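You operate a simulated robot arm through the tools that you are given. There is no shell and no other tool. Be economical: measure what you need, move in short steps, check, and stop when the job is done.

Carry out the task below with a simulated robot arm. There is one attempt and no reset: what you move stays moved.

TASK
Clamp the large breaker, slide two barriers into its slots and unclamp it.
Fine: the grey barrier goes beside the coil pocket, the blue one beside the side pocket.

Only the result counts: the job must be done as asked and must still hold three seconds after the hand-in. Knocking over, shifting, dropping, spilling or breaking anything else fails it.

THE ROBOT
A 7-joint arm with a two-finger parallel gripper, fixed in place. Base frame: the origin is at the foot of the arm, x ahead of it, y to its left, z up. Readings come in m, degrees, newtons and seconds.
With the tool pointing down near the work surface it reaches from about 0.3 to 0.7 m from the base axis. Its first joint turns from -66.0 to 66.0 degrees. Payload 1.57 kg.
Tool frame: the origin (TCP) lies between the finger pads and is the grasp point; the fingertips stand 0.03 m ahead of it; z points along the fingers, y is the line along which they close. Largest opening 0.11 m; finger width 0.024, thickness 0.012; the body of the gripper, 0.048 by 0.112 m, starts 0.078 m behind the TCP.
Orientation is told as [roll, pitch, yaw] about the base's x, y, z axes, in that order, counted from this pose: with the fingers straight down and closing along the base's y, the tool's x points along the base's -x, its y along +y and its z along -z.

THE INTERFACE
- The arm moves only by the tool drive_tool. Its argument "commands" is a list of rows, each a list of 7 numbers: the shift along the tool's x, y, z in units of 250 mm (1.0 is 250 mm), then the turn, a rotation vector about the tool's x, y, z in units of 120 degrees (1.0 is 120 degrees), then the opening, from 0 (shut) to 1 (fully open). In form: [[x, y, z, ax, ay, az, claw], ...]. A call has 1 to 12 rows; each row is the pose to reach, as a shift and turn from the pose commanded when the call began, along the tool's axes at that moment. A call with a number of a shift or a turn outside -1 to 1 is refused whole. Each row takes 0.2 s and may step no farther than 0.05 m and 8.6 degrees from the row before; otherwise, or with a gripper value out of range, the whole call is refused. A pose out of reach is approached as far as the arm can. The call stops where the force on the tool passes 40 N (or 10 N more than at its start, if that is more) or the arm is blocked; 0.2 s more then pass. Each finger travels about 0.108 m/s and halts on what it meets, pressing with about 35 N; the grip force reading is that of the motor and also rises with nothing between the fingers. The clock runs only during rows and for 0.2 s after the last one: add rows that repeat a pose to give the fingers time. It gives the time, the measured TCP pose, the force on the tool (base axes), the opening and the grip force at its end, in the units of the frame above (readings bear some noise).
- Cameras (640 x 400 px; columns grow to the right, rows downward): "scene" is fixed at [0.1618, -0.39, 1.4004]; the picture's right is [0.80, -0.59, 0.00], its down [-0.36, -0.48, -0.80] and it looks along [0.47, 0.64, -0.60] (base axes); focal length 261 px, centre (320, 200). "wrist" rides on the gripper at [-0.036, 0, -0.08] in the tool frame; the picture's right is [0.00, -1.00, 0.00], its down [0.97, 0.00, -0.24] and it looks along [0.24, 0.00, 0.97] (tool axes); focal length 218 px, centre (320, 200).
- camera(camera): a new picture of that camera. No time passes.
- measure_at(camera, pixels): for up to 12 pixels [column, row] of the newest picture of that camera ("zoom" is the newest enlarged one), the place [x, y, z] in the base frame of the surface seen there, good to about 0.003 m. No time passes.
- close_up(camera, box): a new picture of the part [left, top, right, bottom] of that camera's present view, enlarged. No time passes.
- job_done(): hands the job in; it is judged then, once.

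Keep the steps short. Do not move on a guess: measure, check each grasp and each placing, and mend mistakes. In all there are 80 turns and 54 pictures (those below and enlarged ones count). Leave the gripper open and the arm clear of the work at the hand-in unless told otherwise, and finish with a single line.

The tools are called as name(argument=value, ...) on one line, values as JSON. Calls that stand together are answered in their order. drive_tool: Moves the arm, as the interface text tells. Its arguments: {"type":"object","properties":{"commands":{"type":"array"}},"required":["commands"]} The other tools are called the same way: camera (camera) takes a picture; measure_at (camera, pixels) gives the place of the surface under pixels of a picture; close_up (camera, box) takes an enlarged picture of a part of a camera's view; job_done () hands the job in.

At the start:

```text
t: 0.0
position: [0.349, 0.1591, 1.2248]
ee_rot: [0.0, 0.0, 0.0]
force: [-0.4, -0.6, 0.1]
opening: 0.11
gripper_force: 0.1
```

scene: 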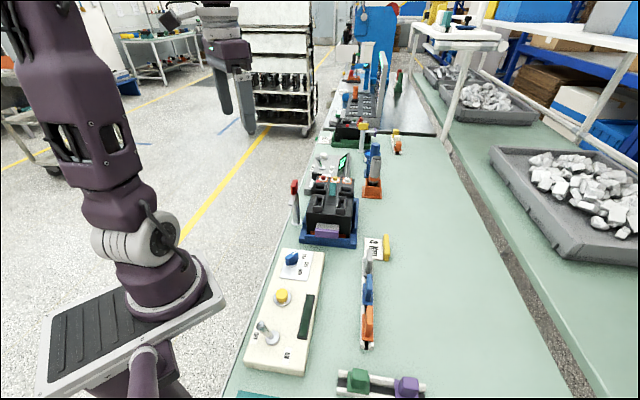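
wrist: 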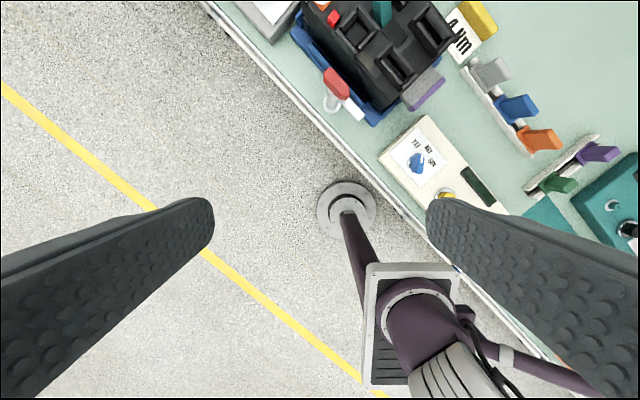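

I see the breaker in a blue fixture near scene (328,215), with a red clamp handle at its left and a rack of grey, blue and orange barriers near (368,300). I'll enlarge both areas.

close_up(camera="scene", box=[270, 140, 400, 255])

close_up(camera="scene", box=[230, 230, 440, 400])

close_up(camera="wrist", box=[230, 0, 640, 260])

```text
3.48 times, centred on (335, 198) of scene
```

zoom: 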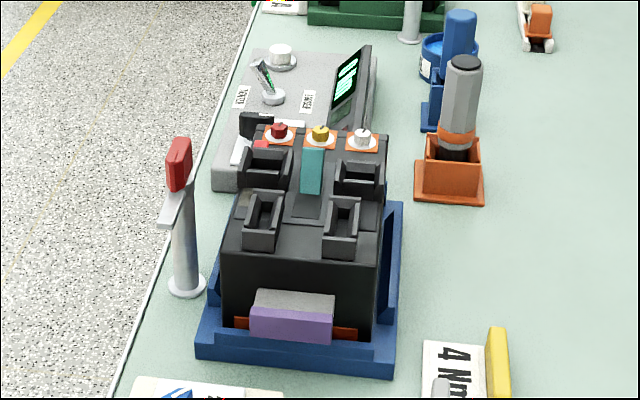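

```text
2.35 times, centred on (335, 315) of scene
```

zoom: 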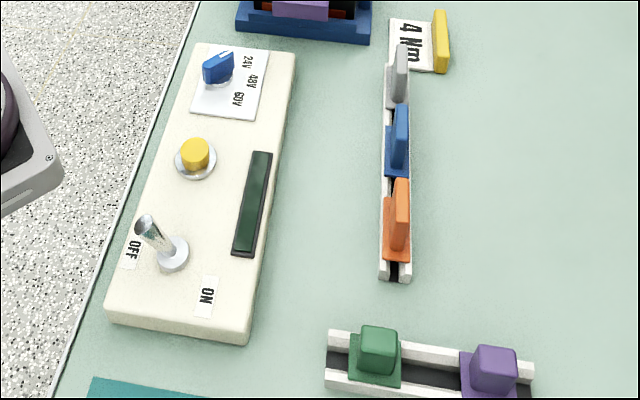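

```text
1.54 times, centred on (435, 130) of wrist
```

zoom: 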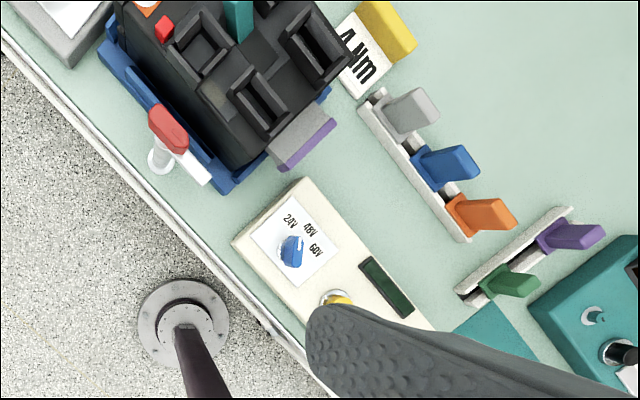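

I'll measure breaker, clamp and barrier points on the original scene picture before moving the wrist camera above the breaker.

camera(camera="scene")

measure_at(camera="scene", pixels=[[295, 186], [293, 200], [336, 202], [320, 212], [345, 212], [368, 252], [368, 285], [369, 312], [360, 275], [352, 200], [330, 237], [400, 300]])

measure_at(camera="wrist", pixels=[[335, 83], [352, 108], [493, 72], [516, 106], [540, 138], [350, 40], [395, 68], [435, 22], [420, 85], [370, 115], [300, 25], [600, 150]])

```text
48 pictures are left
```

scene: 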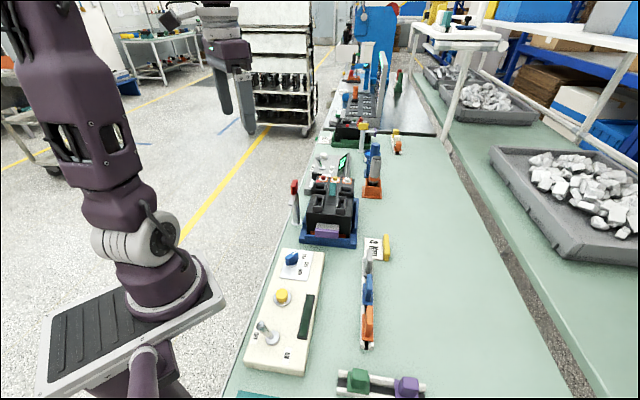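

```text
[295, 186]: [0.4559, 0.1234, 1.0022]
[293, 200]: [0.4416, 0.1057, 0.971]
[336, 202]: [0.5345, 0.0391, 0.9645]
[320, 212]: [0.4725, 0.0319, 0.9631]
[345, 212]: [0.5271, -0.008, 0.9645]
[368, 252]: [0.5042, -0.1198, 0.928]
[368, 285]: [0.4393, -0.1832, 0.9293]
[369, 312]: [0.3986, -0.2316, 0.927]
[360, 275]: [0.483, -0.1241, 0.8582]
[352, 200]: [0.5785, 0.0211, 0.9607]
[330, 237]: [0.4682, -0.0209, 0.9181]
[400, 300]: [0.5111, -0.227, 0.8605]
```

```text
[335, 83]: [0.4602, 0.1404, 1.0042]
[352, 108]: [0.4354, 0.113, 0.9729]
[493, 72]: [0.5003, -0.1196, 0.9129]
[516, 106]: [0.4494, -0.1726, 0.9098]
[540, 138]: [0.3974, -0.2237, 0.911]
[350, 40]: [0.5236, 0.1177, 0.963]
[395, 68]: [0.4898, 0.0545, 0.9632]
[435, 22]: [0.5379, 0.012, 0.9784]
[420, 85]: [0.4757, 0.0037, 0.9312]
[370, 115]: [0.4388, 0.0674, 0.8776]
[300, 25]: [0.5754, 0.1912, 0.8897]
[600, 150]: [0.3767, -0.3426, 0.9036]
```

The breaker is centred near (0.52, 0.06) with its top at z≈0.963. I'll shift the wrist camera above it, keeping the height.

drive_tool(commands=[[-0.15, -0.08, 0, 0, 0, 0, 1], [-0.3, -0.16, 0, 0, 0, 0, 1], [-0.45, -0.24, 0, 0, 0, 0, 1], [-0.6, -0.32, 0, 0, 0, 0, 1], [-0.75, -0.4, 0, 0, 0, 0, 1]])

camera(camera="wrist")

```text
t: 1.2
position: [0.5375, 0.0592, 1.2219]
ee_rot: [0.0, 0.0, 0.0]
force: [0.1, 0.2, 0.0]
opening: 0.11
gripper_force: 0.0
```

```text
47 pictures are left
```

wrist: 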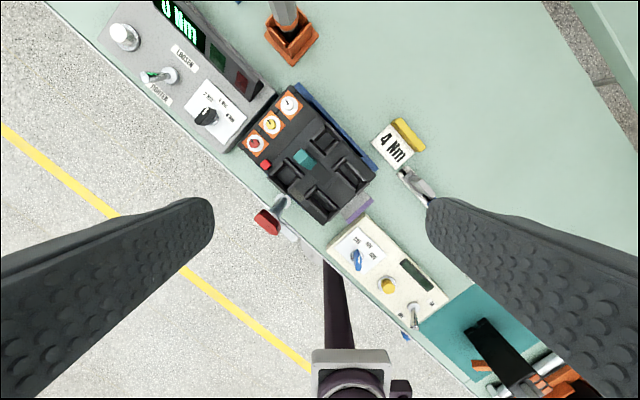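

close_up(camera="wrist", box=[230, 75, 450, 245])

```text
2.35 times, centred on (340, 160) of wrist
```

zoom: 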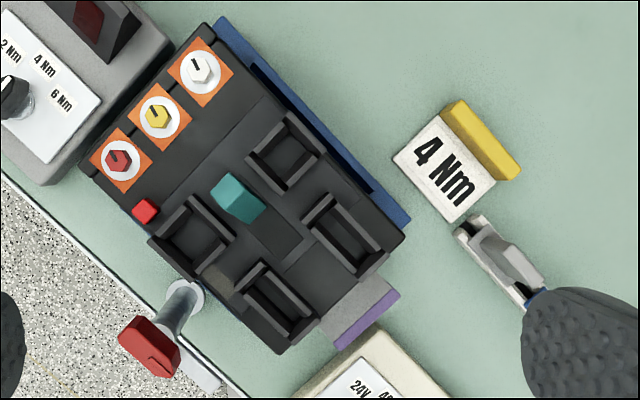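

I need a closer look to tell the pockets from the slots. I'll lower 0.08 m and back along the bench, then enlarge.

drive_tool(commands=[[-0.06, 0, 0.16, 0, 0, 0, 1], [-0.06, 0, 0.32, 0, 0, 0, 1], [-0.06, 0, 0.4, 0, 0, 0, 1]])

close_up(camera="wrist", box=[210, 80, 450, 250])

close_up(camera="scene", box=[280, 60, 420, 190])

close_up(camera="scene", box=[290, 165, 370, 250])

```text
t: 2.0
position: [0.5499, 0.0586, 1.1232]
ee_rot: [0.1, -0.1, 0.0]
force: [-0.5, 0.1, -0.7]
opening: 0.11
gripper_force: 0.1
```

```text
2.35 times, centred on (330, 165) of wrist
```

zoom: 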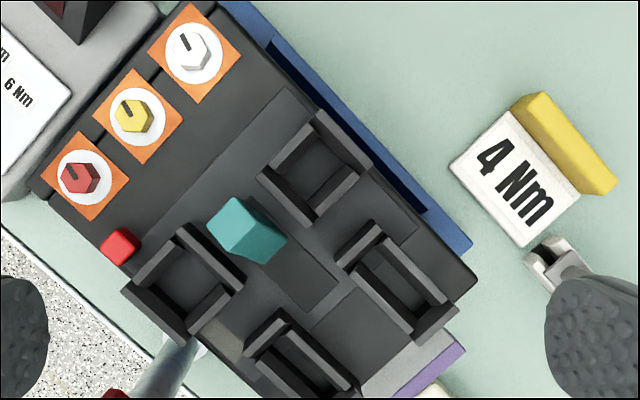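

```text
3.08 times, centred on (350, 125) of scene
```

zoom: 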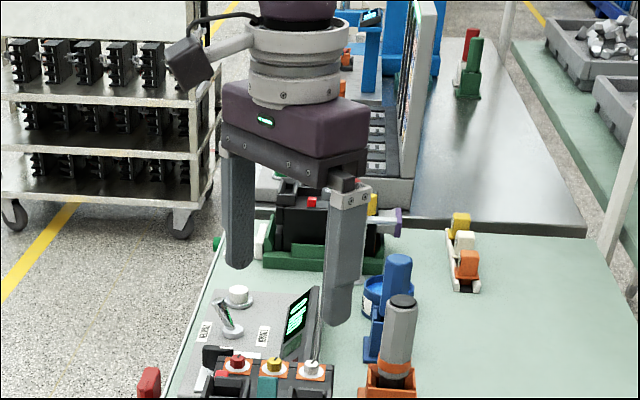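

```text
4.71 times, centred on (330, 208) of scene
```

zoom: 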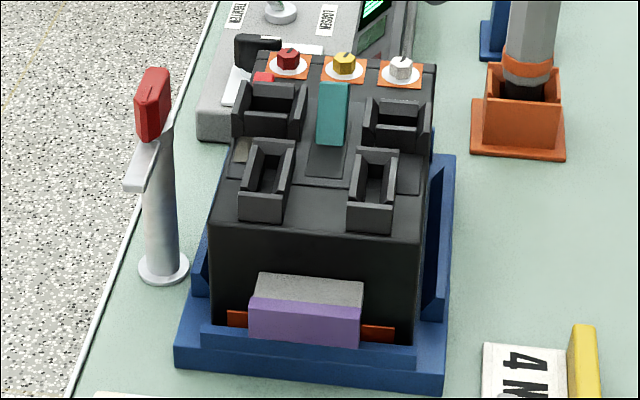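

The two square holders look like pockets and the two narrow ones like slots. I need to learn which pocket is the coil one, so I'll look at the far breaker, the green/purple modules and the tan mark by the left pocket.

close_up(camera="wrist", box=[240, 140, 400, 250])

close_up(camera="scene", box=[220, 300, 460, 400])

measure_at(camera="zoom", pixels=[[355, 200], [490, 215]])

```text
3.64 times, centred on (320, 195) of wrist
```

zoom: 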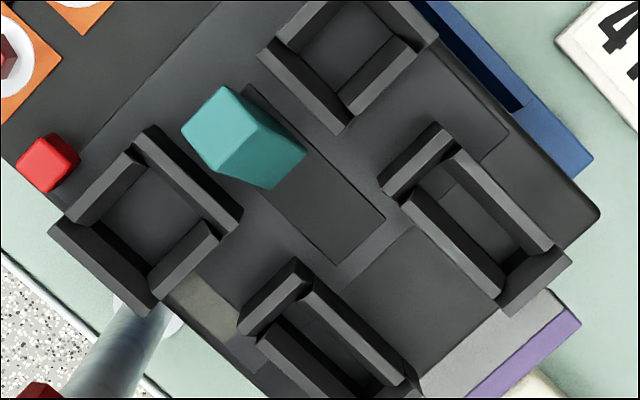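

```text
2.67 times, centred on (340, 350) of scene
```

zoom: 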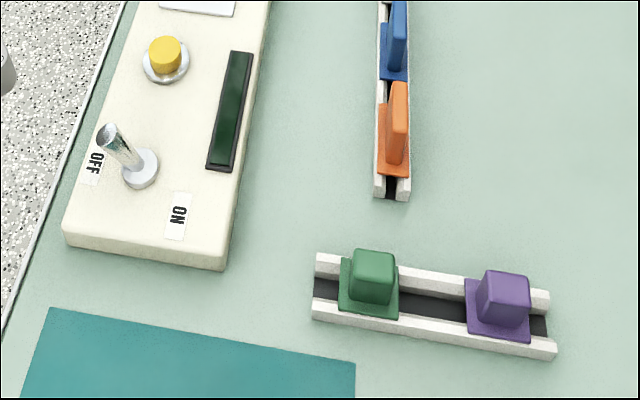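

```text
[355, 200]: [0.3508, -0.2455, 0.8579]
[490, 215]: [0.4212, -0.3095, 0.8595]
```

I'll measure the far breaker and enlarge it with the arm shifted aside, as the gripper hides it now. First I raise and move toward it.

measure_at(camera="scene", pixels=[[340, 138], [360, 140], [397, 145], [372, 165]])

drive_tool(commands=[[0.1, 0.1, -0.1, 0, 0, 0, 1], [0.2, 0.2, -0.2, 0, 0, 0, 1], [0.2, 0.35, -0.3, 0, 0, 0, 1], [0.2, 0.5, -0.4, 0, 0, 0, 1], [0.2, 0.65, -0.4, 0, 0, 0, 1], [0.15, 0.8, -0.4, 0, 0, 0, 1]])

camera(camera="wrist")

close_up(camera="scene", box=[300, 60, 420, 160])

```text
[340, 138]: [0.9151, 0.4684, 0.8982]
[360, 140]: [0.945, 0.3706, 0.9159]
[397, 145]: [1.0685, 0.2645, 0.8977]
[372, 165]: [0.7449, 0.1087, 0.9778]
```

```text
t: 3.4
position: [0.5102, 0.2545, 1.2205]
ee_rot: [-0.6, 0.2, 0.5]
force: [0.0, -0.8, 0.3]
opening: 0.1098
gripper_force: 0.2
out of reach, approached as far as the arm can: row 6
```

```text
40 pictures are left
```

wrist: 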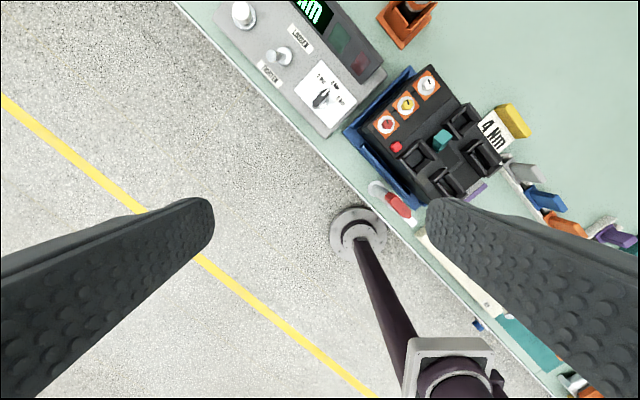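

```text
4.00 times, centred on (360, 110) of scene
```

zoom: 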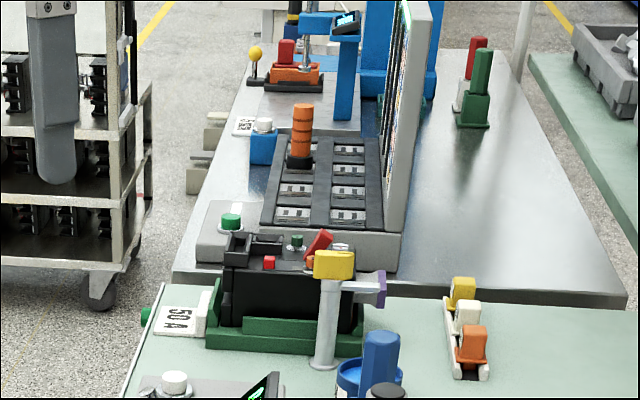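

The far breaker is out of reach, so the blue-fixture one is the large one. I'll look closely at the clamp and both pockets from here.

close_up(camera="wrist", box=[330, 50, 530, 240])

close_up(camera="scene", box=[280, 170, 330, 230])

measure_at(camera="zoom", pixels=[[200, 90], [215, 40], [160, 170], [180, 190], [225, 130], [175, 340], [190, 110], [240, 60]])

```text
2.11 times, centred on (430, 145) of wrist
```

zoom: 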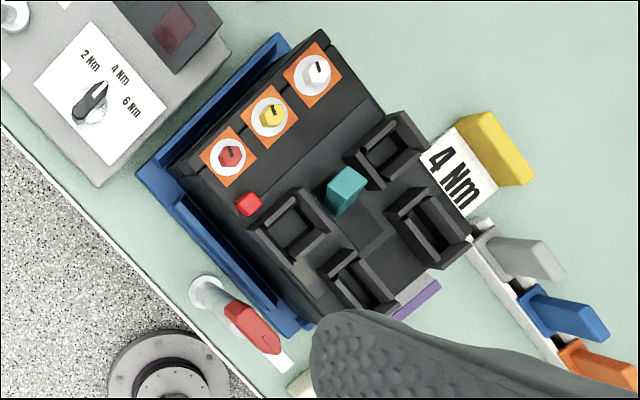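

```text
6.67 times, centred on (305, 200) of scene
```

zoom: 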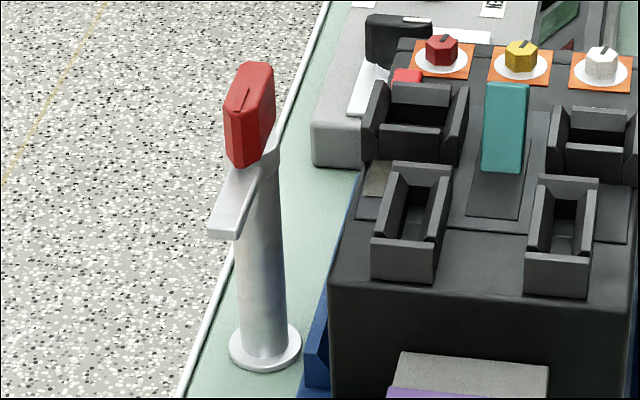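

```text
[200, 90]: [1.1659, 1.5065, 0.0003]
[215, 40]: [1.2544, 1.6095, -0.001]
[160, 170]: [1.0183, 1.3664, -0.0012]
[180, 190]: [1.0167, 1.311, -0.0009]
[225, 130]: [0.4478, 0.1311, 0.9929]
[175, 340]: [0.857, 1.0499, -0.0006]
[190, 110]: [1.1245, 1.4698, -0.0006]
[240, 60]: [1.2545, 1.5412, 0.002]
```

measure_at(camera="zoom", pixels=[[265, 330], [255, 90], [240, 110], [262, 115], [240, 150], [265, 75], [228, 215], [268, 170], [233, 130], [265, 250], [380, 180], [610, 190]])

measure_at(camera="wrist", pixels=[[392, 196], [405, 212], [412, 222], [375, 187], [398, 204], [430, 178], [380, 190]])

```text
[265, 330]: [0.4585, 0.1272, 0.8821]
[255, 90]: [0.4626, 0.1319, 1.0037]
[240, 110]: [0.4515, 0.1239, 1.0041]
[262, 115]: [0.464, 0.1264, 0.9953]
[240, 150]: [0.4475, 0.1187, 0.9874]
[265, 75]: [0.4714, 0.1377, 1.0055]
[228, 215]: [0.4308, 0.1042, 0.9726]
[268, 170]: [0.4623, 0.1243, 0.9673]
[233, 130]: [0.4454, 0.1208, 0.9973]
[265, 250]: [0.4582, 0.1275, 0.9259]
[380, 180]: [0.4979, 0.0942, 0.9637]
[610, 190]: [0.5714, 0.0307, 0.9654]
```

```text
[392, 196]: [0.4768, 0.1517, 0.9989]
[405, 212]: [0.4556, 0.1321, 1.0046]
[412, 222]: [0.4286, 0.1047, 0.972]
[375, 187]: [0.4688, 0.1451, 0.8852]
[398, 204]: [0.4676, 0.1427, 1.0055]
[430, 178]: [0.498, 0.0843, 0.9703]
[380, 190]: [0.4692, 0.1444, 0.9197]
```

The clamp is a swing arm on a post at about (0.464, 0.136). Its red handle slab is at z 0.985–1.005, pointing about 43°, and the silver arm points away from the breaker. I'll go above the handle with the fingers turned across it.

drive_tool(commands=[[0.03, -0.08, 0.08, 0, 0, -0.06, 1], [0.06, -0.16, 0.16, 0, 0, -0.12, 1], [0.1, -0.25, 0.24, 0, 0, -0.18, 1], [0.14, -0.33, 0.32, 0, 0, -0.24, 1], [0.17, -0.41, 0.4, 0, 0, -0.3, 1], [0.2, -0.496, 0.48, 0, 0, -0.358, 1]])

camera(camera="wrist")

```text
t: 4.8
position: [0.4657, 0.1338, 1.1035]
ee_rot: [0.0, 0.1, 43.0]
force: [0.6, -0.2, 0.4]
opening: 0.1099
gripper_force: 0.1
```

```text
36 pictures are left
```

wrist: 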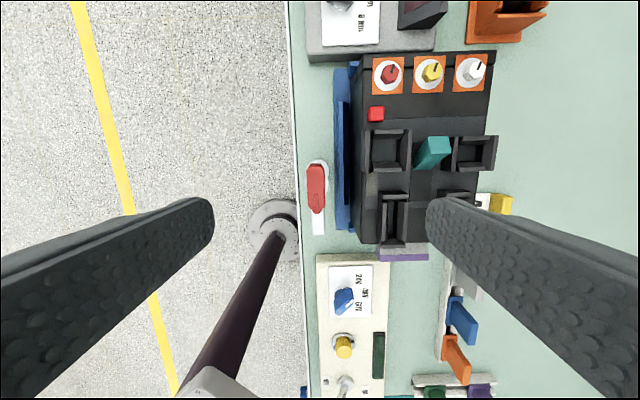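

The handle is at (317,185), nearly upright in the picture. I'll measure it and the breaker layout.

measure_at(camera="wrist", pixels=[[317, 170], [316, 205], [309, 185], [325, 185], [319, 228], [376, 114], [388, 76], [470, 76], [390, 150], [474, 152], [392, 215], [380, 240]])

close_up(camera="wrist", box=[300, 90, 510, 260])

```text
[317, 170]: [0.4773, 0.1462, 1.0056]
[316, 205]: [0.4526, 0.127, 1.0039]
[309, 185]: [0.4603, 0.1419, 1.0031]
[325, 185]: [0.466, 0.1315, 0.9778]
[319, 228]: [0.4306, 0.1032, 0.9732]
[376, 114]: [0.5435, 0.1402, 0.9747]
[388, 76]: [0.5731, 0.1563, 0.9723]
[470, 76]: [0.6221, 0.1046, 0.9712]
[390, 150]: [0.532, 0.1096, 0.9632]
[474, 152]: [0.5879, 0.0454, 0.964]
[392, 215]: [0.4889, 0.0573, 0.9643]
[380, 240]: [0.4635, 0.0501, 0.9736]
```

```text
2.35 times, centred on (405, 175) of wrist
```

zoom: 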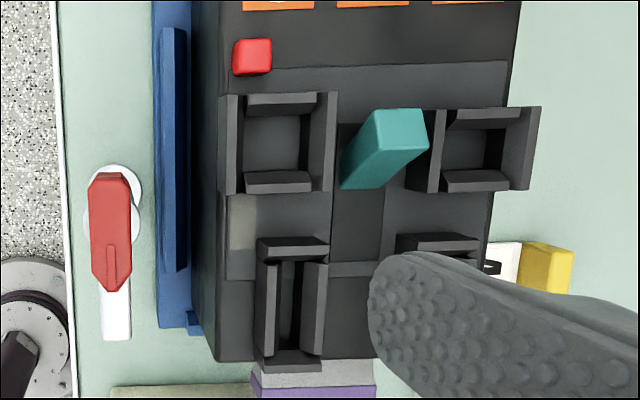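

Handle axis is at about (0.4637, 0.136) with the fingers aligned across it. I'll narrow the fingers to about 5 cm and lower to TCP z 1.012.

drive_tool(commands=[[0, 0.014, 0.06, 0, 0, 0, 0.4], [0, 0.014, 0.16, 0, 0, 0, 0.4], [0, 0.014, 0.26, 0, 0, 0, 0.4], [0, 0.014, 0.366, 0, 0, 0, 0.4]])

close_up(camera="scene", box=[250, 140, 350, 230])

```text
t: 5.8
position: [0.4645, 0.1366, 1.0127]
ee_rot: [-0.1, -0.2, 43.0]
force: [0.1, -0.4, -0.6]
opening: 0.044
gripper_force: 0.0
```

```text
4.44 times, centred on (300, 185) of scene
```

zoom: 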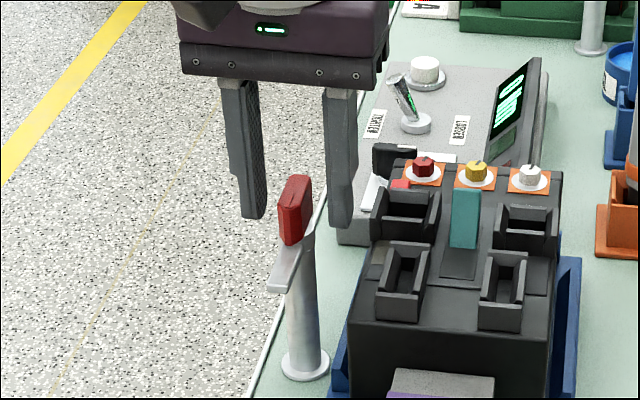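

The fingers straddle the handle, so I'll close.

drive_tool(commands=[[0, 0, 0, 0, 0, 0, 0], [0, 0, 0, 0, 0, 0, 0], [0, 0, 0, 0, 0, 0, 0]])

drive_tool(commands=[[0, 0, 0, 0, 0, -0.035, 0], [0, 0, 0, 0, 0, -0.07, 0], [0, 0, 0, 0, 0, -0.105, 0]])

```text
t: 6.6
position: [0.4627, 0.1369, 1.0124]
ee_rot: [0.1, 0.0, 43.1]
force: [-10.5, 12.0, -5.9]
opening: 0.0152
gripper_force: 30.6
```

```text
t: 7.4
position: [0.4619, 0.1378, 1.0122]
ee_rot: [0.1, -0.2, 55.7]
force: [0.9, 24.0, -11.8]
opening: 0.0147
gripper_force: 31.0
```

The handle turned to 55.7°, but the tool is pulled about 24 N toward +y and 12 N down. I'll shift 2 mm that way to relax it.

drive_tool(commands=[[-0.0066, 0.0045, 0.004, 0, 0, 0, 0], [-0.0066, 0.0045, 0.004, 0, 0, 0, 0]])

```text
t: 8.0
position: [0.4625, 0.1377, 1.0123]
ee_rot: [-0.2, -0.1, 55.5]
force: [0.2, 12.1, 24.2]
opening: 0.0145
gripper_force: 31.1
```

drive_tool(commands=[[-0.0066, 0.0045, -0.0027, 0, 0, 0, 0], [-0.0066, 0.0045, -0.0027, 0, 0, -0.035, 0], [-0.0066, 0.0045, -0.0027, 0, 0, -0.07, 0], [-0.0066, 0.0045, -0.0027, 0, 0, -0.105, 0]])

```text
t: 9.0
position: [0.4625, 0.1379, 1.0115]
ee_rot: [0.0, 0.2, 68.1]
force: [11.3, -25.8, 6.4]
opening: 0.0149
gripper_force: 30.4
```

Now the pull is toward −y/+x. I'll correct 2 mm back and keep turning.

drive_tool(commands=[[0.006, -0.0067, 0, 0, 0, 0, 0], [0.006, -0.0067, 0, 0, 0, -0.035, 0], [0.006, -0.0067, 0, 0, 0, -0.07, 0], [0.006, -0.0067, 0, 0, 0, -0.105, 0]])

```text
t: 10.0
position: [0.4621, 0.1396, 1.0116]
ee_rot: [0.1, 0.0, 80.8]
force: [-0.8, -22.2, 6.4]
opening: 0.0151
gripper_force: 30.4
```

drive_tool(commands=[[0.008, -0.0012, 0, 0, 0, 0, 0], [0.008, -0.0012, 0, 0, 0, -0.035, 0], [0.008, -0.0012, 0, 0, 0, -0.07, 0], [0.008, -0.0012, 0, 0, 0, -0.105, 0]])

close_up(camera="scene", box=[250, 140, 350, 230])

```text
t: 11.0
position: [0.4619, 0.1375, 1.0117]
ee_rot: [0.1, -0.1, 93.5]
force: [-9.0, 1.8, -14.5]
opening: 0.0149
gripper_force: 30.8
```

```text
4.44 times, centred on (300, 185) of scene
```

zoom: 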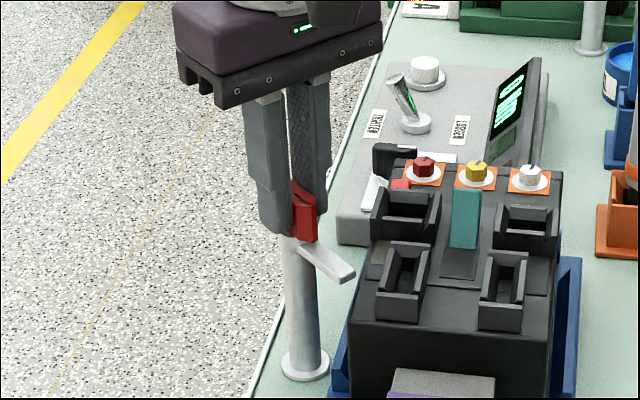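

The clamp arm is swinging toward the breaker. I'll carry on turning.

drive_tool(commands=[[0, 0.004, 0, 0, 0, -0.035, 0], [0, 0.004, 0, 0, 0, -0.07, 0], [0, 0.004, 0, 0, 0, -0.105, 0], [0, 0.004, 0, 0, 0, -0.14, 0]])

```text
t: 12.0
position: [0.4604, 0.1373, 1.0119]
ee_rot: [-0.1, -0.1, 110.3]
force: [-10.1, 14.0, -7.4]
opening: 0.0147
gripper_force: 31.5
```

drive_tool(commands=[[-0.005, 0.0024, 0, 0, 0, -0.035, 0], [-0.005, 0.0024, 0, 0, 0, -0.07, 0], [-0.005, 0.0024, 0, 0, 0, -0.105, 0], [-0.005, 0.0024, 0, 0, 0, -0.14, 0]])

close_up(camera="scene", box=[250, 140, 350, 230])

```text
t: 13.0
position: [0.4606, 0.1386, 1.0125]
ee_rot: [0.1, -0.1, 127.0]
force: [-5.4, 3.4, -20.3]
opening: 0.0149
gripper_force: 30.4
```

```text
4.44 times, centred on (300, 185) of scene
```

zoom: 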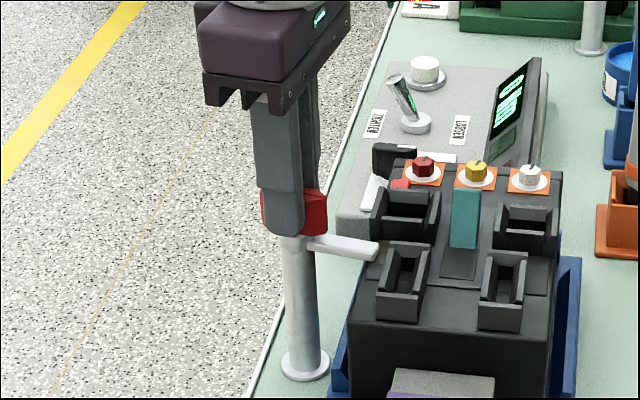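

The arm tip is over the tan pad between the left holders — the clamp's landing spot. I'll turn the last ~8° gently.

drive_tool(commands=[[-0.002, 0.002, 0.002, 0, 0, -0.025, 0], [-0.002, 0.002, 0.002, 0, 0, -0.05, 0], [-0.002, 0.002, 0.002, 0, 0, -0.067, 0], [-0.002, 0.002, 0.002, 0, 0, -0.067, 0]])

close_up(camera="scene", box=[250, 140, 350, 230])

```text
t: 14.0
position: [0.4605, 0.1373, 1.0121]
ee_rot: [0.1, 0.1, 135.1]
force: [7.6, -8.5, -5.5]
opening: 0.0149
gripper_force: 30.9
```

```text
4.44 times, centred on (300, 185) of scene
```

zoom: 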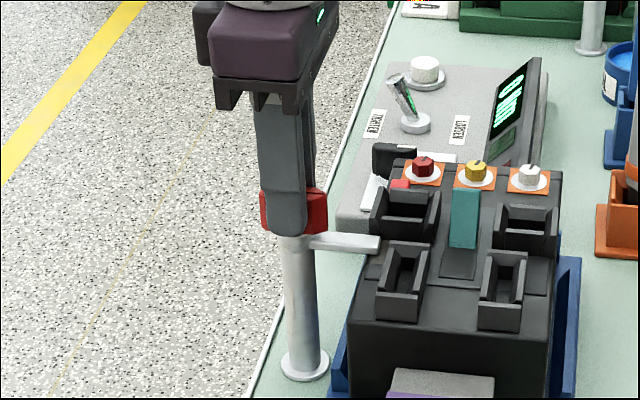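

Rotated 92° so far. I'll try 3° more to see whether there's an end stop.

drive_tool(commands=[[0, 0, 0, 0, 0, -0.0125, 0], [0, 0, 0, 0, 0, -0.025, 0], [0, 0, 0, 0, 0, -0.025, 0]])

```text
t: 14.8
position: [0.4605, 0.137, 1.0123]
ee_rot: [-0.1, 0.1, 138.0]
force: [14.2, -10.1, 9.9]
opening: 0.0157
gripper_force: 30.9
```

The opening grew from 14.9 to 15.7 mm, so the handle seems to have reached a stop and is twisting in the grip. I'll turn back 2°, release and rise to look.

drive_tool(commands=[[0, 0, 0, 0, 0, 0.015, 0], [0, 0, 0, 0, 0, 0.015, 0.3], [0, 0, 0, 0, 0, 0.015, 0.4], [0, 0, -0.1, 0, 0, 0.015, 0.4], [0, 0, -0.25, 0, 0, 0.015, 0.4], [0, 0, -0.4, 0, 0, 0.015, 0.4]])

camera(camera="wrist")

close_up(camera="scene", box=[270, 160, 370, 250])

```text
t: 16.2
position: [0.4603, 0.1379, 1.1111]
ee_rot: [0.0, 0.0, 136.3]
force: [0.2, 0.4, 0.4]
opening: 0.044
gripper_force: 0.1
```

```text
30 pictures are left
```

wrist: 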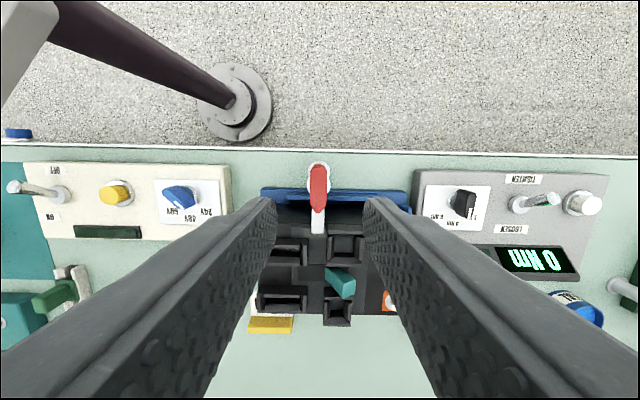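

```text
4.44 times, centred on (320, 205) of scene
```

zoom: 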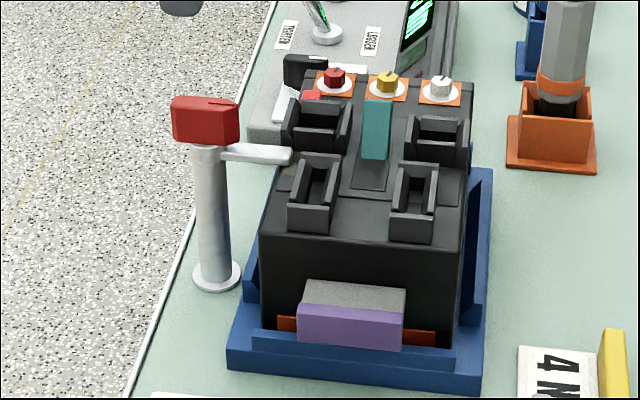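

Clamp arm now lies over the breaker's tan pad. Next I'll turn back to yaw 45° and look straight down on the breaker to compare pockets and slots.

drive_tool(commands=[[0.03, 0.01, -0.1, 0, 0, 0.0634, 0.6], [0.06, 0.02, -0.2, 0, 0, 0.1268, 0.8], [0.09, 0.03, -0.2, 0, 0, 0.19, 1], [0.12, 0.04, -0.2, 0, 0, 0.2536, 1], [0.155, 0.05, -0.2, 0, 0, 0.317, 1], [0.19, 0.06, -0.2, 0, 0, 0.38, 1], [0.22, 0.07, -0.2, 0, 0, 0.4438, 1], [0.25, 0.08, -0.2, 0, 0, 0.507, 1], [0.28, 0.09, -0.2, 0, 0, 0.57, 1], [0.31, 0.11, -0.2, 0, 0, 0.634, 1], [0.34, 0.12, -0.2, 0, 0, 0.6974, 1], [0.373, 0.13, -0.2, 0, 0, 0.761, 1]])

camera(camera="wrist")

close_up(camera="wrist", box=[215, 60, 425, 240])

```text
t: 18.8
position: [0.5065, 0.0492, 1.162]
ee_rot: [0.2, 0.0, 44.7]
force: [0.8, -0.1, 0.0]
opening: 0.1101
gripper_force: 0.1
```

```text
28 pictures are left
```

wrist: 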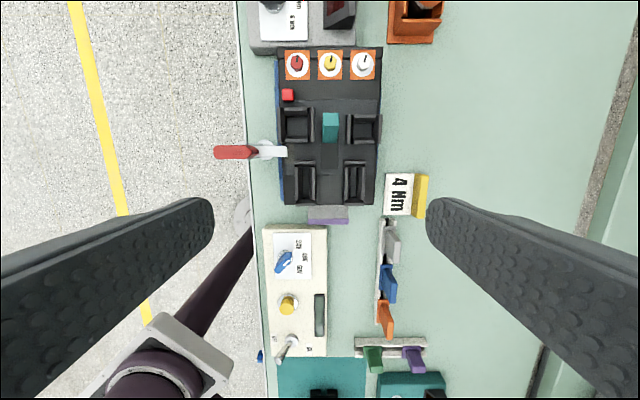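

```text
2.22 times, centred on (320, 150) of wrist
```

zoom: 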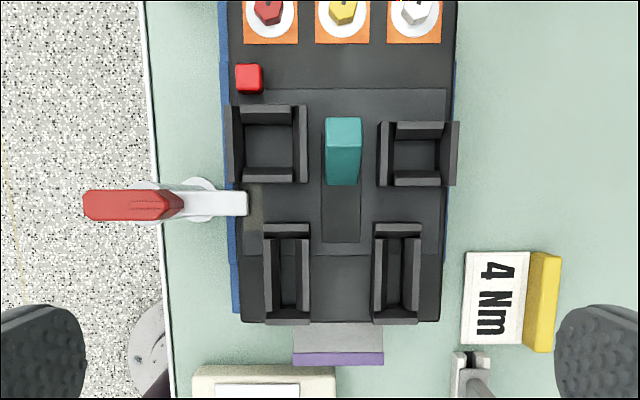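

The left pocket (zoom 266,143) is larger than the right one (418,153); the slots (287,273) and (397,273) lie just below each. To decide which is the coil pocket, I'll look again at the far breaker and the modules.

close_up(camera="scene", box=[325, 105, 405, 155])

close_up(camera="wrist", box=[260, 170, 450, 400])

measure_at(camera="wrist", pixels=[[299, 126], [363, 131], [305, 184], [355, 184], [297, 184], [312, 184], [346, 184], [363, 184], [305, 205], [355, 205], [305, 163], [355, 161]])

```text
8.00 times, centred on (365, 130) of scene
```

zoom: 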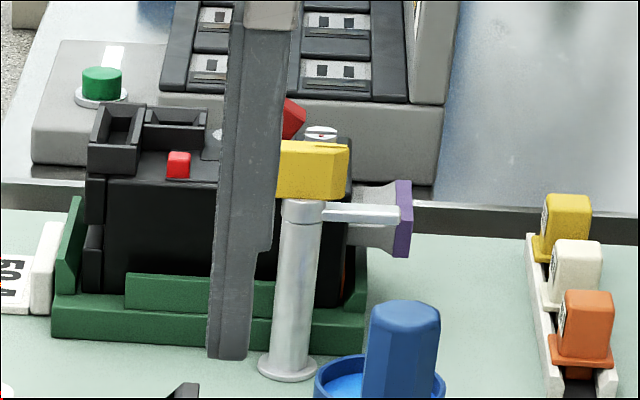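

```text
1.74 times, centred on (355, 285) of wrist
```

zoom: 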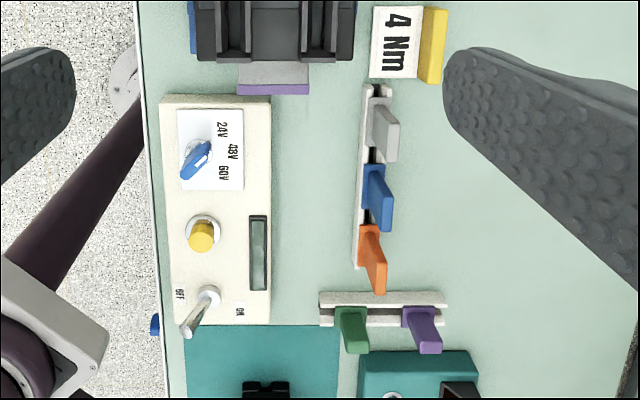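

```text
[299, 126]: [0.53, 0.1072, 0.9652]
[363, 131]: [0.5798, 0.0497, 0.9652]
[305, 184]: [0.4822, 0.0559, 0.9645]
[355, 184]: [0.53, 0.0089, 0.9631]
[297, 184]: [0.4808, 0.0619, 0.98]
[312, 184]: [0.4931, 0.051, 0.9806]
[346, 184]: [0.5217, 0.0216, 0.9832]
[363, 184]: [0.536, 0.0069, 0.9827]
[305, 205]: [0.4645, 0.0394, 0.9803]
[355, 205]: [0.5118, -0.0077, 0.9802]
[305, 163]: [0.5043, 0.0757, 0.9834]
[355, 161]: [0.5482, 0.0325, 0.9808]
```

I'll move toward the barrier rack to see barriers and modules closely.

drive_tool(commands=[[0.13, -0.07, 0.03, 0, 0, 0, 1], [0.26, -0.14, 0.06, 0, 0, 0, 1], [0.39, -0.21, 0.1, 0, 0, 0, 1], [0.52, -0.28, 0.15, 0, 0, 0, 1], [0.65, -0.345, 0.22, 0, 0, 0, 1], [0.78, -0.41, 0.31, 0, 0, 0, 1], [0.904, -0.479, 0.4, 0, 0, 0, 1]])

camera(camera="wrist")

close_up(camera="wrist", box=[250, 0, 450, 220])

```text
t: 20.4
position: [0.4291, -0.1959, 1.0593]
ee_rot: [-0.1, 0.0, 45.0]
force: [-1.0, 0.7, -0.3]
opening: 0.1102
gripper_force: 0.0
```

```text
24 pictures are left
```

wrist: 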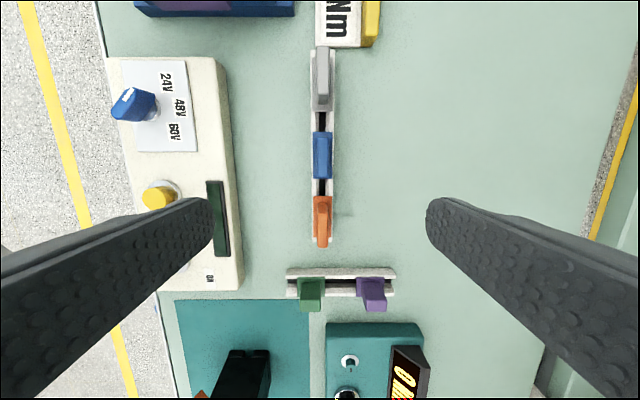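

```text
1.82 times, centred on (350, 110) of wrist
```

zoom: 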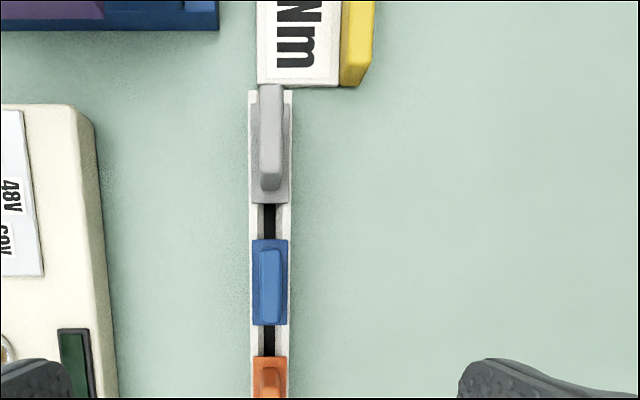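

Grey's base looks longer than blue's. I'll measure base and plate corners.

measure_at(camera="zoom", pixels=[[255, 108], [288, 108], [254, 198], [286, 198], [255, 244], [285, 244], [255, 320], [285, 320], [271, 90], [271, 180], [270, 252], [270, 315]])

close_up(camera="wrist", box=[270, 30, 370, 130])

close_up(camera="wrist", box=[270, 120, 410, 320])

```text
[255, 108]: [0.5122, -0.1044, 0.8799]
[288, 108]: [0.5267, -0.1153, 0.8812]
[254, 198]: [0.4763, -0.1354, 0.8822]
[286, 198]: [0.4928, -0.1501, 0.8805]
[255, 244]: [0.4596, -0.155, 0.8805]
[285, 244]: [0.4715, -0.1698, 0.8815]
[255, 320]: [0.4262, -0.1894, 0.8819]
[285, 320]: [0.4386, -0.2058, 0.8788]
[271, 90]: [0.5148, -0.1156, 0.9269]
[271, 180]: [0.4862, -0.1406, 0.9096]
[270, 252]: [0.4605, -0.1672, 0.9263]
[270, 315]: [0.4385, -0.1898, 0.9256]
```

```text
4.00 times, centred on (320, 80) of wrist
```

zoom: 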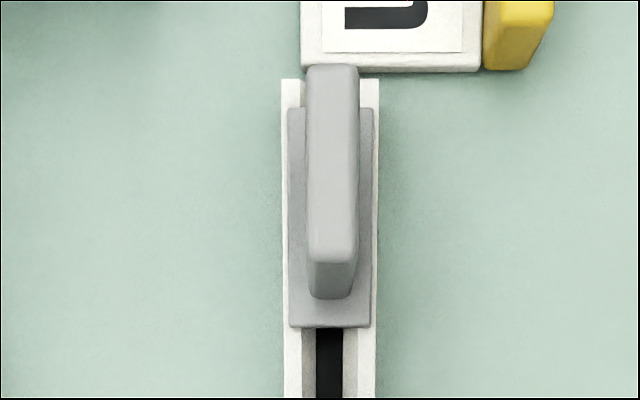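

```text
2.00 times, centred on (340, 220) of wrist
```

zoom: 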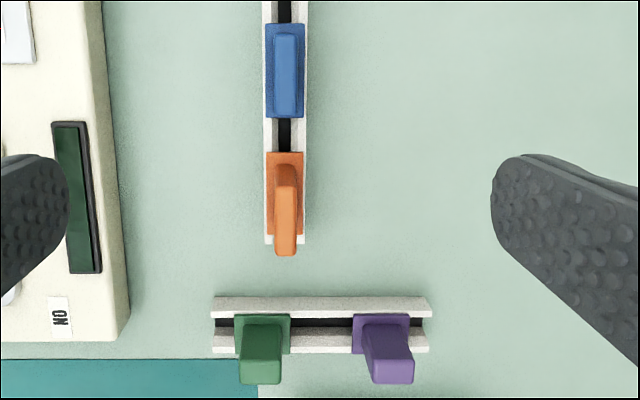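

Both barriers have bases about 52×21 mm, with grey centred at (0.502,−0.126) and blue at (0.449,−0.180). I'll take one clear look at the far breaker and both pockets for the coil/side distinction.

close_up(camera="scene", box=[325, 105, 405, 155])

close_up(camera="scene", box=[300, 170, 360, 215])

```text
8.00 times, centred on (365, 130) of scene
```

zoom: 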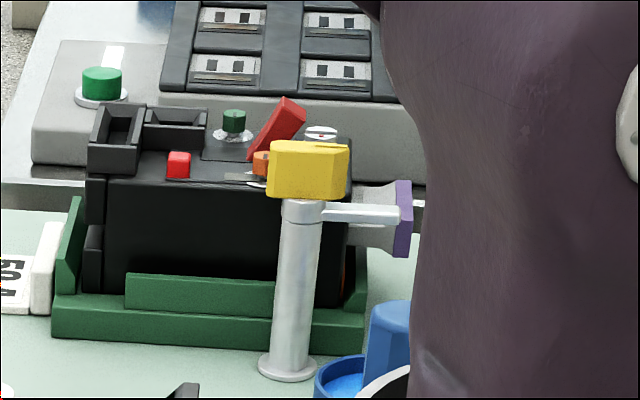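

```text
8.89 times, centred on (330, 192) of scene
```

zoom: 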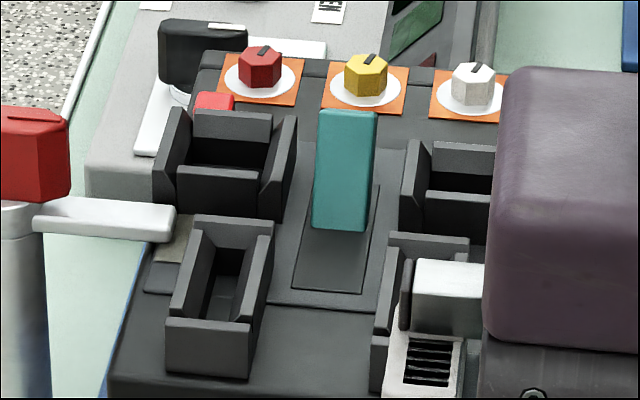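

The trip button sits by the left, larger pocket on this breaker, as it does on the far one. A trip coil belongs there, so I take left as the coil pocket (grey) and right as the side pocket (blue). Now I'll go above the grey barrier with the fingers at 4 cm.

drive_tool(commands=[[-0.14, -0.003, 0.05, 0, 0, -0.0033, 0.6], [-0.28, -0.006, 0.1, 0, 0, -0.0033, 0.4], [-0.403, -0.0093, 0.16, 0, 0, -0.0033, 0.4], [-0.403, -0.0093, 0.16, 0, 0, -0.0033, 0.4]])

close_up(camera="wrist", box=[250, 120, 390, 300])

```text
t: 21.4
position: [0.5034, -0.1274, 1.0183]
ee_rot: [0.0, 0.0, 45.3]
force: [-0.2, -0.7, 1.4]
opening: 0.0441
gripper_force: 0.1
```

```text
2.22 times, centred on (320, 210) of wrist
```

zoom: 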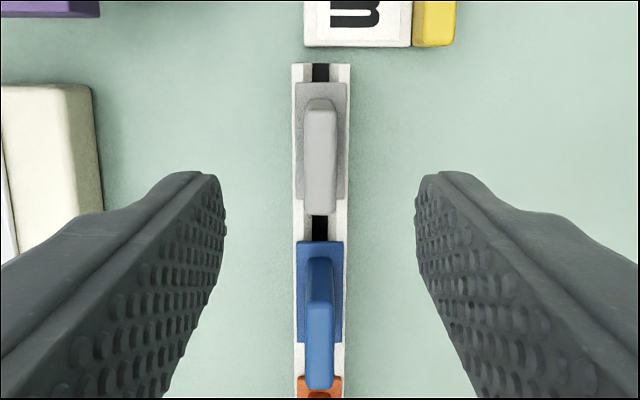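

The grey plate is centred between the fingers. I'll descend to TCP z 0.917 and then close.

drive_tool(commands=[[0, 0, 0.14, 0, 0, 0, 0.4], [0, 0, 0.28, 0, 0, 0, 0.4], [0, 0, 0.405, 0, 0, 0, 0.4], [0, 0, 0.405, 0, 0, 0, 0.0], [0, 0, 0.405, 0, 0, 0, 0.0], [0, 0, 0.405, 0, 0, 0, 0.0]])

```text
t: 22.8
position: [0.5038, -0.1245, 0.921]
ee_rot: [0.0, 0.0, 45.4]
force: [-0.4, 0.1, 0.4]
opening: 0.0105
gripper_force: 28.5
```

Gripped at 10.5 mm with low side force. I'll lift straight up.

drive_tool(commands=[[0, 0, -0.03, 0, 0, 0, 0], [0, 0, -0.1, 0, 0, 0, 0], [0, 0, -0.25, 0, 0, 0, 0], [0, 0, -0.42, 0, 0, 0, 0], [0, 0, -0.6, 0, 0, 0, 0]])

camera(camera="scene")

close_up(camera="scene", box=[320, 150, 440, 340])

```text
t: 24.0
position: [0.4996, -0.1243, 1.0715]
ee_rot: [-0.1, 0.0, 45.3]
force: [-0.1, 0.9, -0.8]
opening: 0.011
gripper_force: 28.3
```

```text
17 pictures are left
```

scene: 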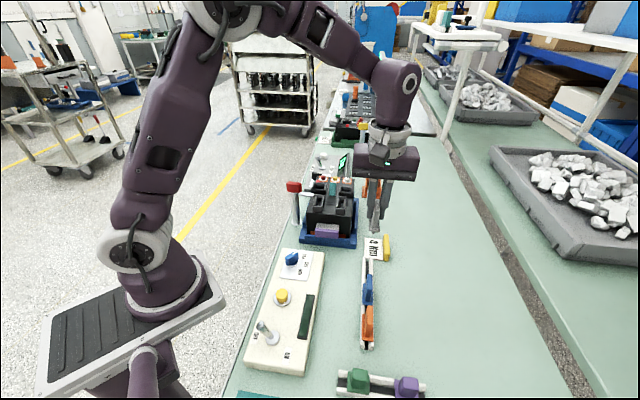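

```text
2.11 times, centred on (380, 245) of scene
```

zoom: 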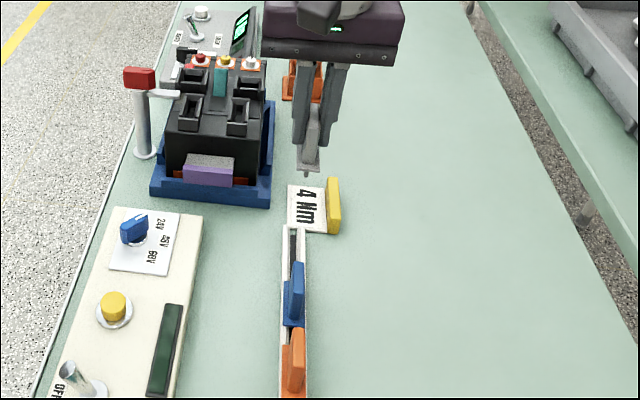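

The grey barrier is held upright with its keel visible. I'll move to a spot set back from the left slot so the wrist camera sees both slots, for fine alignment in the tool frame.

drive_tool(commands=[[-0.03, 0.14, -0.068, 0, 0, 0, 0], [-0.06, 0.28, -0.068, 0, 0, 0, 0], [-0.09, 0.42, -0.068, 0, 0, 0, 0], [-0.113, 0.563, -0.068, 0, 0, 0, 0], [-0.113, 0.563, -0.068, 0, 0, 0, 0]])

close_up(camera="wrist", box=[240, 0, 460, 170])

```text
t: 25.2
position: [0.4226, -0.0081, 1.0878]
ee_rot: [0.0, 0.0, 45.3]
force: [-0.9, -0.4, -0.4]
opening: 0.0112
gripper_force: 28.9
```

```text
2.35 times, centred on (350, 85) of wrist
```

zoom: 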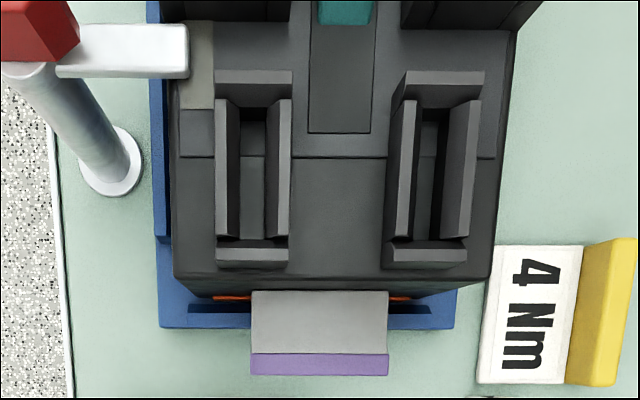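

Both slots are visible, with the left one's centre near zoom column 253. I'll measure the wall faces to fix the centre along the slot.

measure_at(camera="zoom", pixels=[[252, 74], [252, 90], [252, 244], [252, 260], [225, 170], [280, 170], [253, 190], [436, 76], [425, 241], [425, 257], [402, 170], [462, 170]])

close_up(camera="wrist", box=[295, 20, 345, 125])

```text
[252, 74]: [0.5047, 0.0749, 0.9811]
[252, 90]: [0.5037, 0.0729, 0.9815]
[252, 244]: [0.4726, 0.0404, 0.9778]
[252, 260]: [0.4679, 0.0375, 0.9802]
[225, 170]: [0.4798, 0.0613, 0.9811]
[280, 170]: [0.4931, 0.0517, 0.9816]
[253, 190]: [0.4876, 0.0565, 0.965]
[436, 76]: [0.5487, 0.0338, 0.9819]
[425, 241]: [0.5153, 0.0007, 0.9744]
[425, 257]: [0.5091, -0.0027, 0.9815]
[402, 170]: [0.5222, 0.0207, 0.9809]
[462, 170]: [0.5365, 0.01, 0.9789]
```

```text
3.81 times, centred on (320, 72) of wrist
```

zoom: 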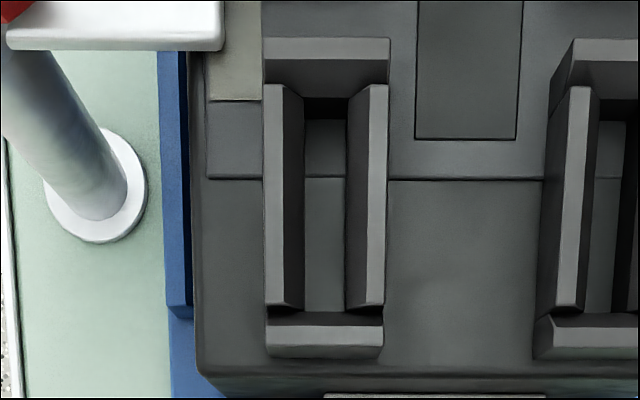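

The slot has chamfered lead-ins; its centre is 92 mm ahead and 1.2 mm right in the tool frame. I'll move over it and lower to just above contact.

drive_tool(commands=[[-0.13, -0.002, 0, 0, 0, 0.0025, 0], [-0.26, -0.004, 0, 0, 0, 0.0025, 0], [-0.3688, -0.005, 0, 0, 0, 0.0025, 0], [-0.3688, -0.005, 0.06, 0, 0, 0.0025, 0], [-0.3688, -0.005, 0.1, 0, 0, 0.0025, 0]])

close_up(camera="scene", box=[295, 165, 365, 235])

```text
t: 26.4
position: [0.4894, 0.0602, 1.0619]
ee_rot: [0.0, 0.0, 44.9]
force: [-0.2, 0.5, -0.4]
opening: 0.0109
gripper_force: 28.7
```

```text
5.71 times, centred on (330, 200) of scene
```

zoom: 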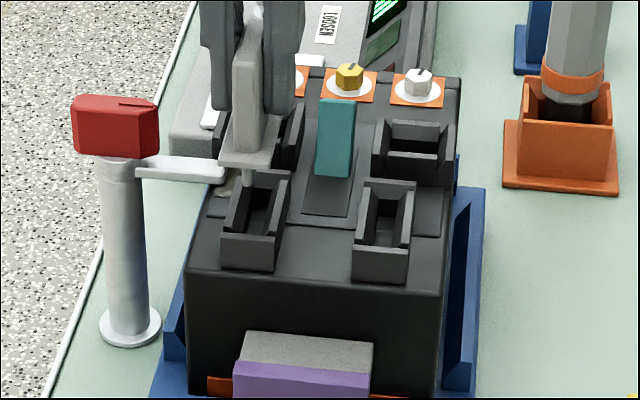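

I'll measure the held flange against the slot on this picture to check alignment.

measure_at(camera="zoom", pixels=[[224, 157], [268, 162], [248, 185], [250, 145], [250, 130], [228, 245], [265, 255], [225, 230], [275, 235], [240, 180], [240, 50], [282, 180]])

```text
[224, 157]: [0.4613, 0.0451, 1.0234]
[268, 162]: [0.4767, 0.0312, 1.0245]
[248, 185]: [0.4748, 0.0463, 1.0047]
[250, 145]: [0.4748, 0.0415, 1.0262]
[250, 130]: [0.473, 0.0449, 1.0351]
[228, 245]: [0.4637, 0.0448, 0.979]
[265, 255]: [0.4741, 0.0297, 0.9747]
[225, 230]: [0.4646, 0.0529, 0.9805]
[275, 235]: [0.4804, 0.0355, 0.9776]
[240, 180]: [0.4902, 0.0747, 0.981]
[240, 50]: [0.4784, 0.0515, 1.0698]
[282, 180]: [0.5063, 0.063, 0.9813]
```

Flange and slot agree within about 1 mm (near edge along 0.3586 against 0.358, across 0.3046 against 0.3052). I'll lower into the slot, watching the force.

drive_tool(commands=[[0, 0, 0.04, 0, 0, 0, 0], [0, 0, 0.08, 0, 0, 0, 0], [0, 0, 0.11, 0, 0, 0, 0], [0, 0, 0.135, 0, 0, 0, 0], [0, 0, 0.15, 0, 0, 0, 0]])

```text
t: 27.6
position: [0.4879, 0.0583, 1.0241]
ee_rot: [0.0, 0.0, 45.0]
force: [-0.8, 0.0, -0.1]
opening: 0.0109
gripper_force: 28.1
```

No contact force, so the keel has entered. I'll continue in 1 mm steps until it seats.

drive_tool(commands=[[0, 0, 0.004, 0, 0, 0, 0], [0, 0, 0.008, 0, 0, 0, 0], [0, 0, 0.012, 0, 0, 0, 0], [0, 0, 0.016, 0, 0, 0, 0]])

```text
t: 28.6
position: [0.4868, 0.0578, 1.0211]
ee_rot: [-0.1, -0.2, 45.0]
force: [1.9, 0.0, 23.3]
opening: 0.0109
gripper_force: 28.5
```

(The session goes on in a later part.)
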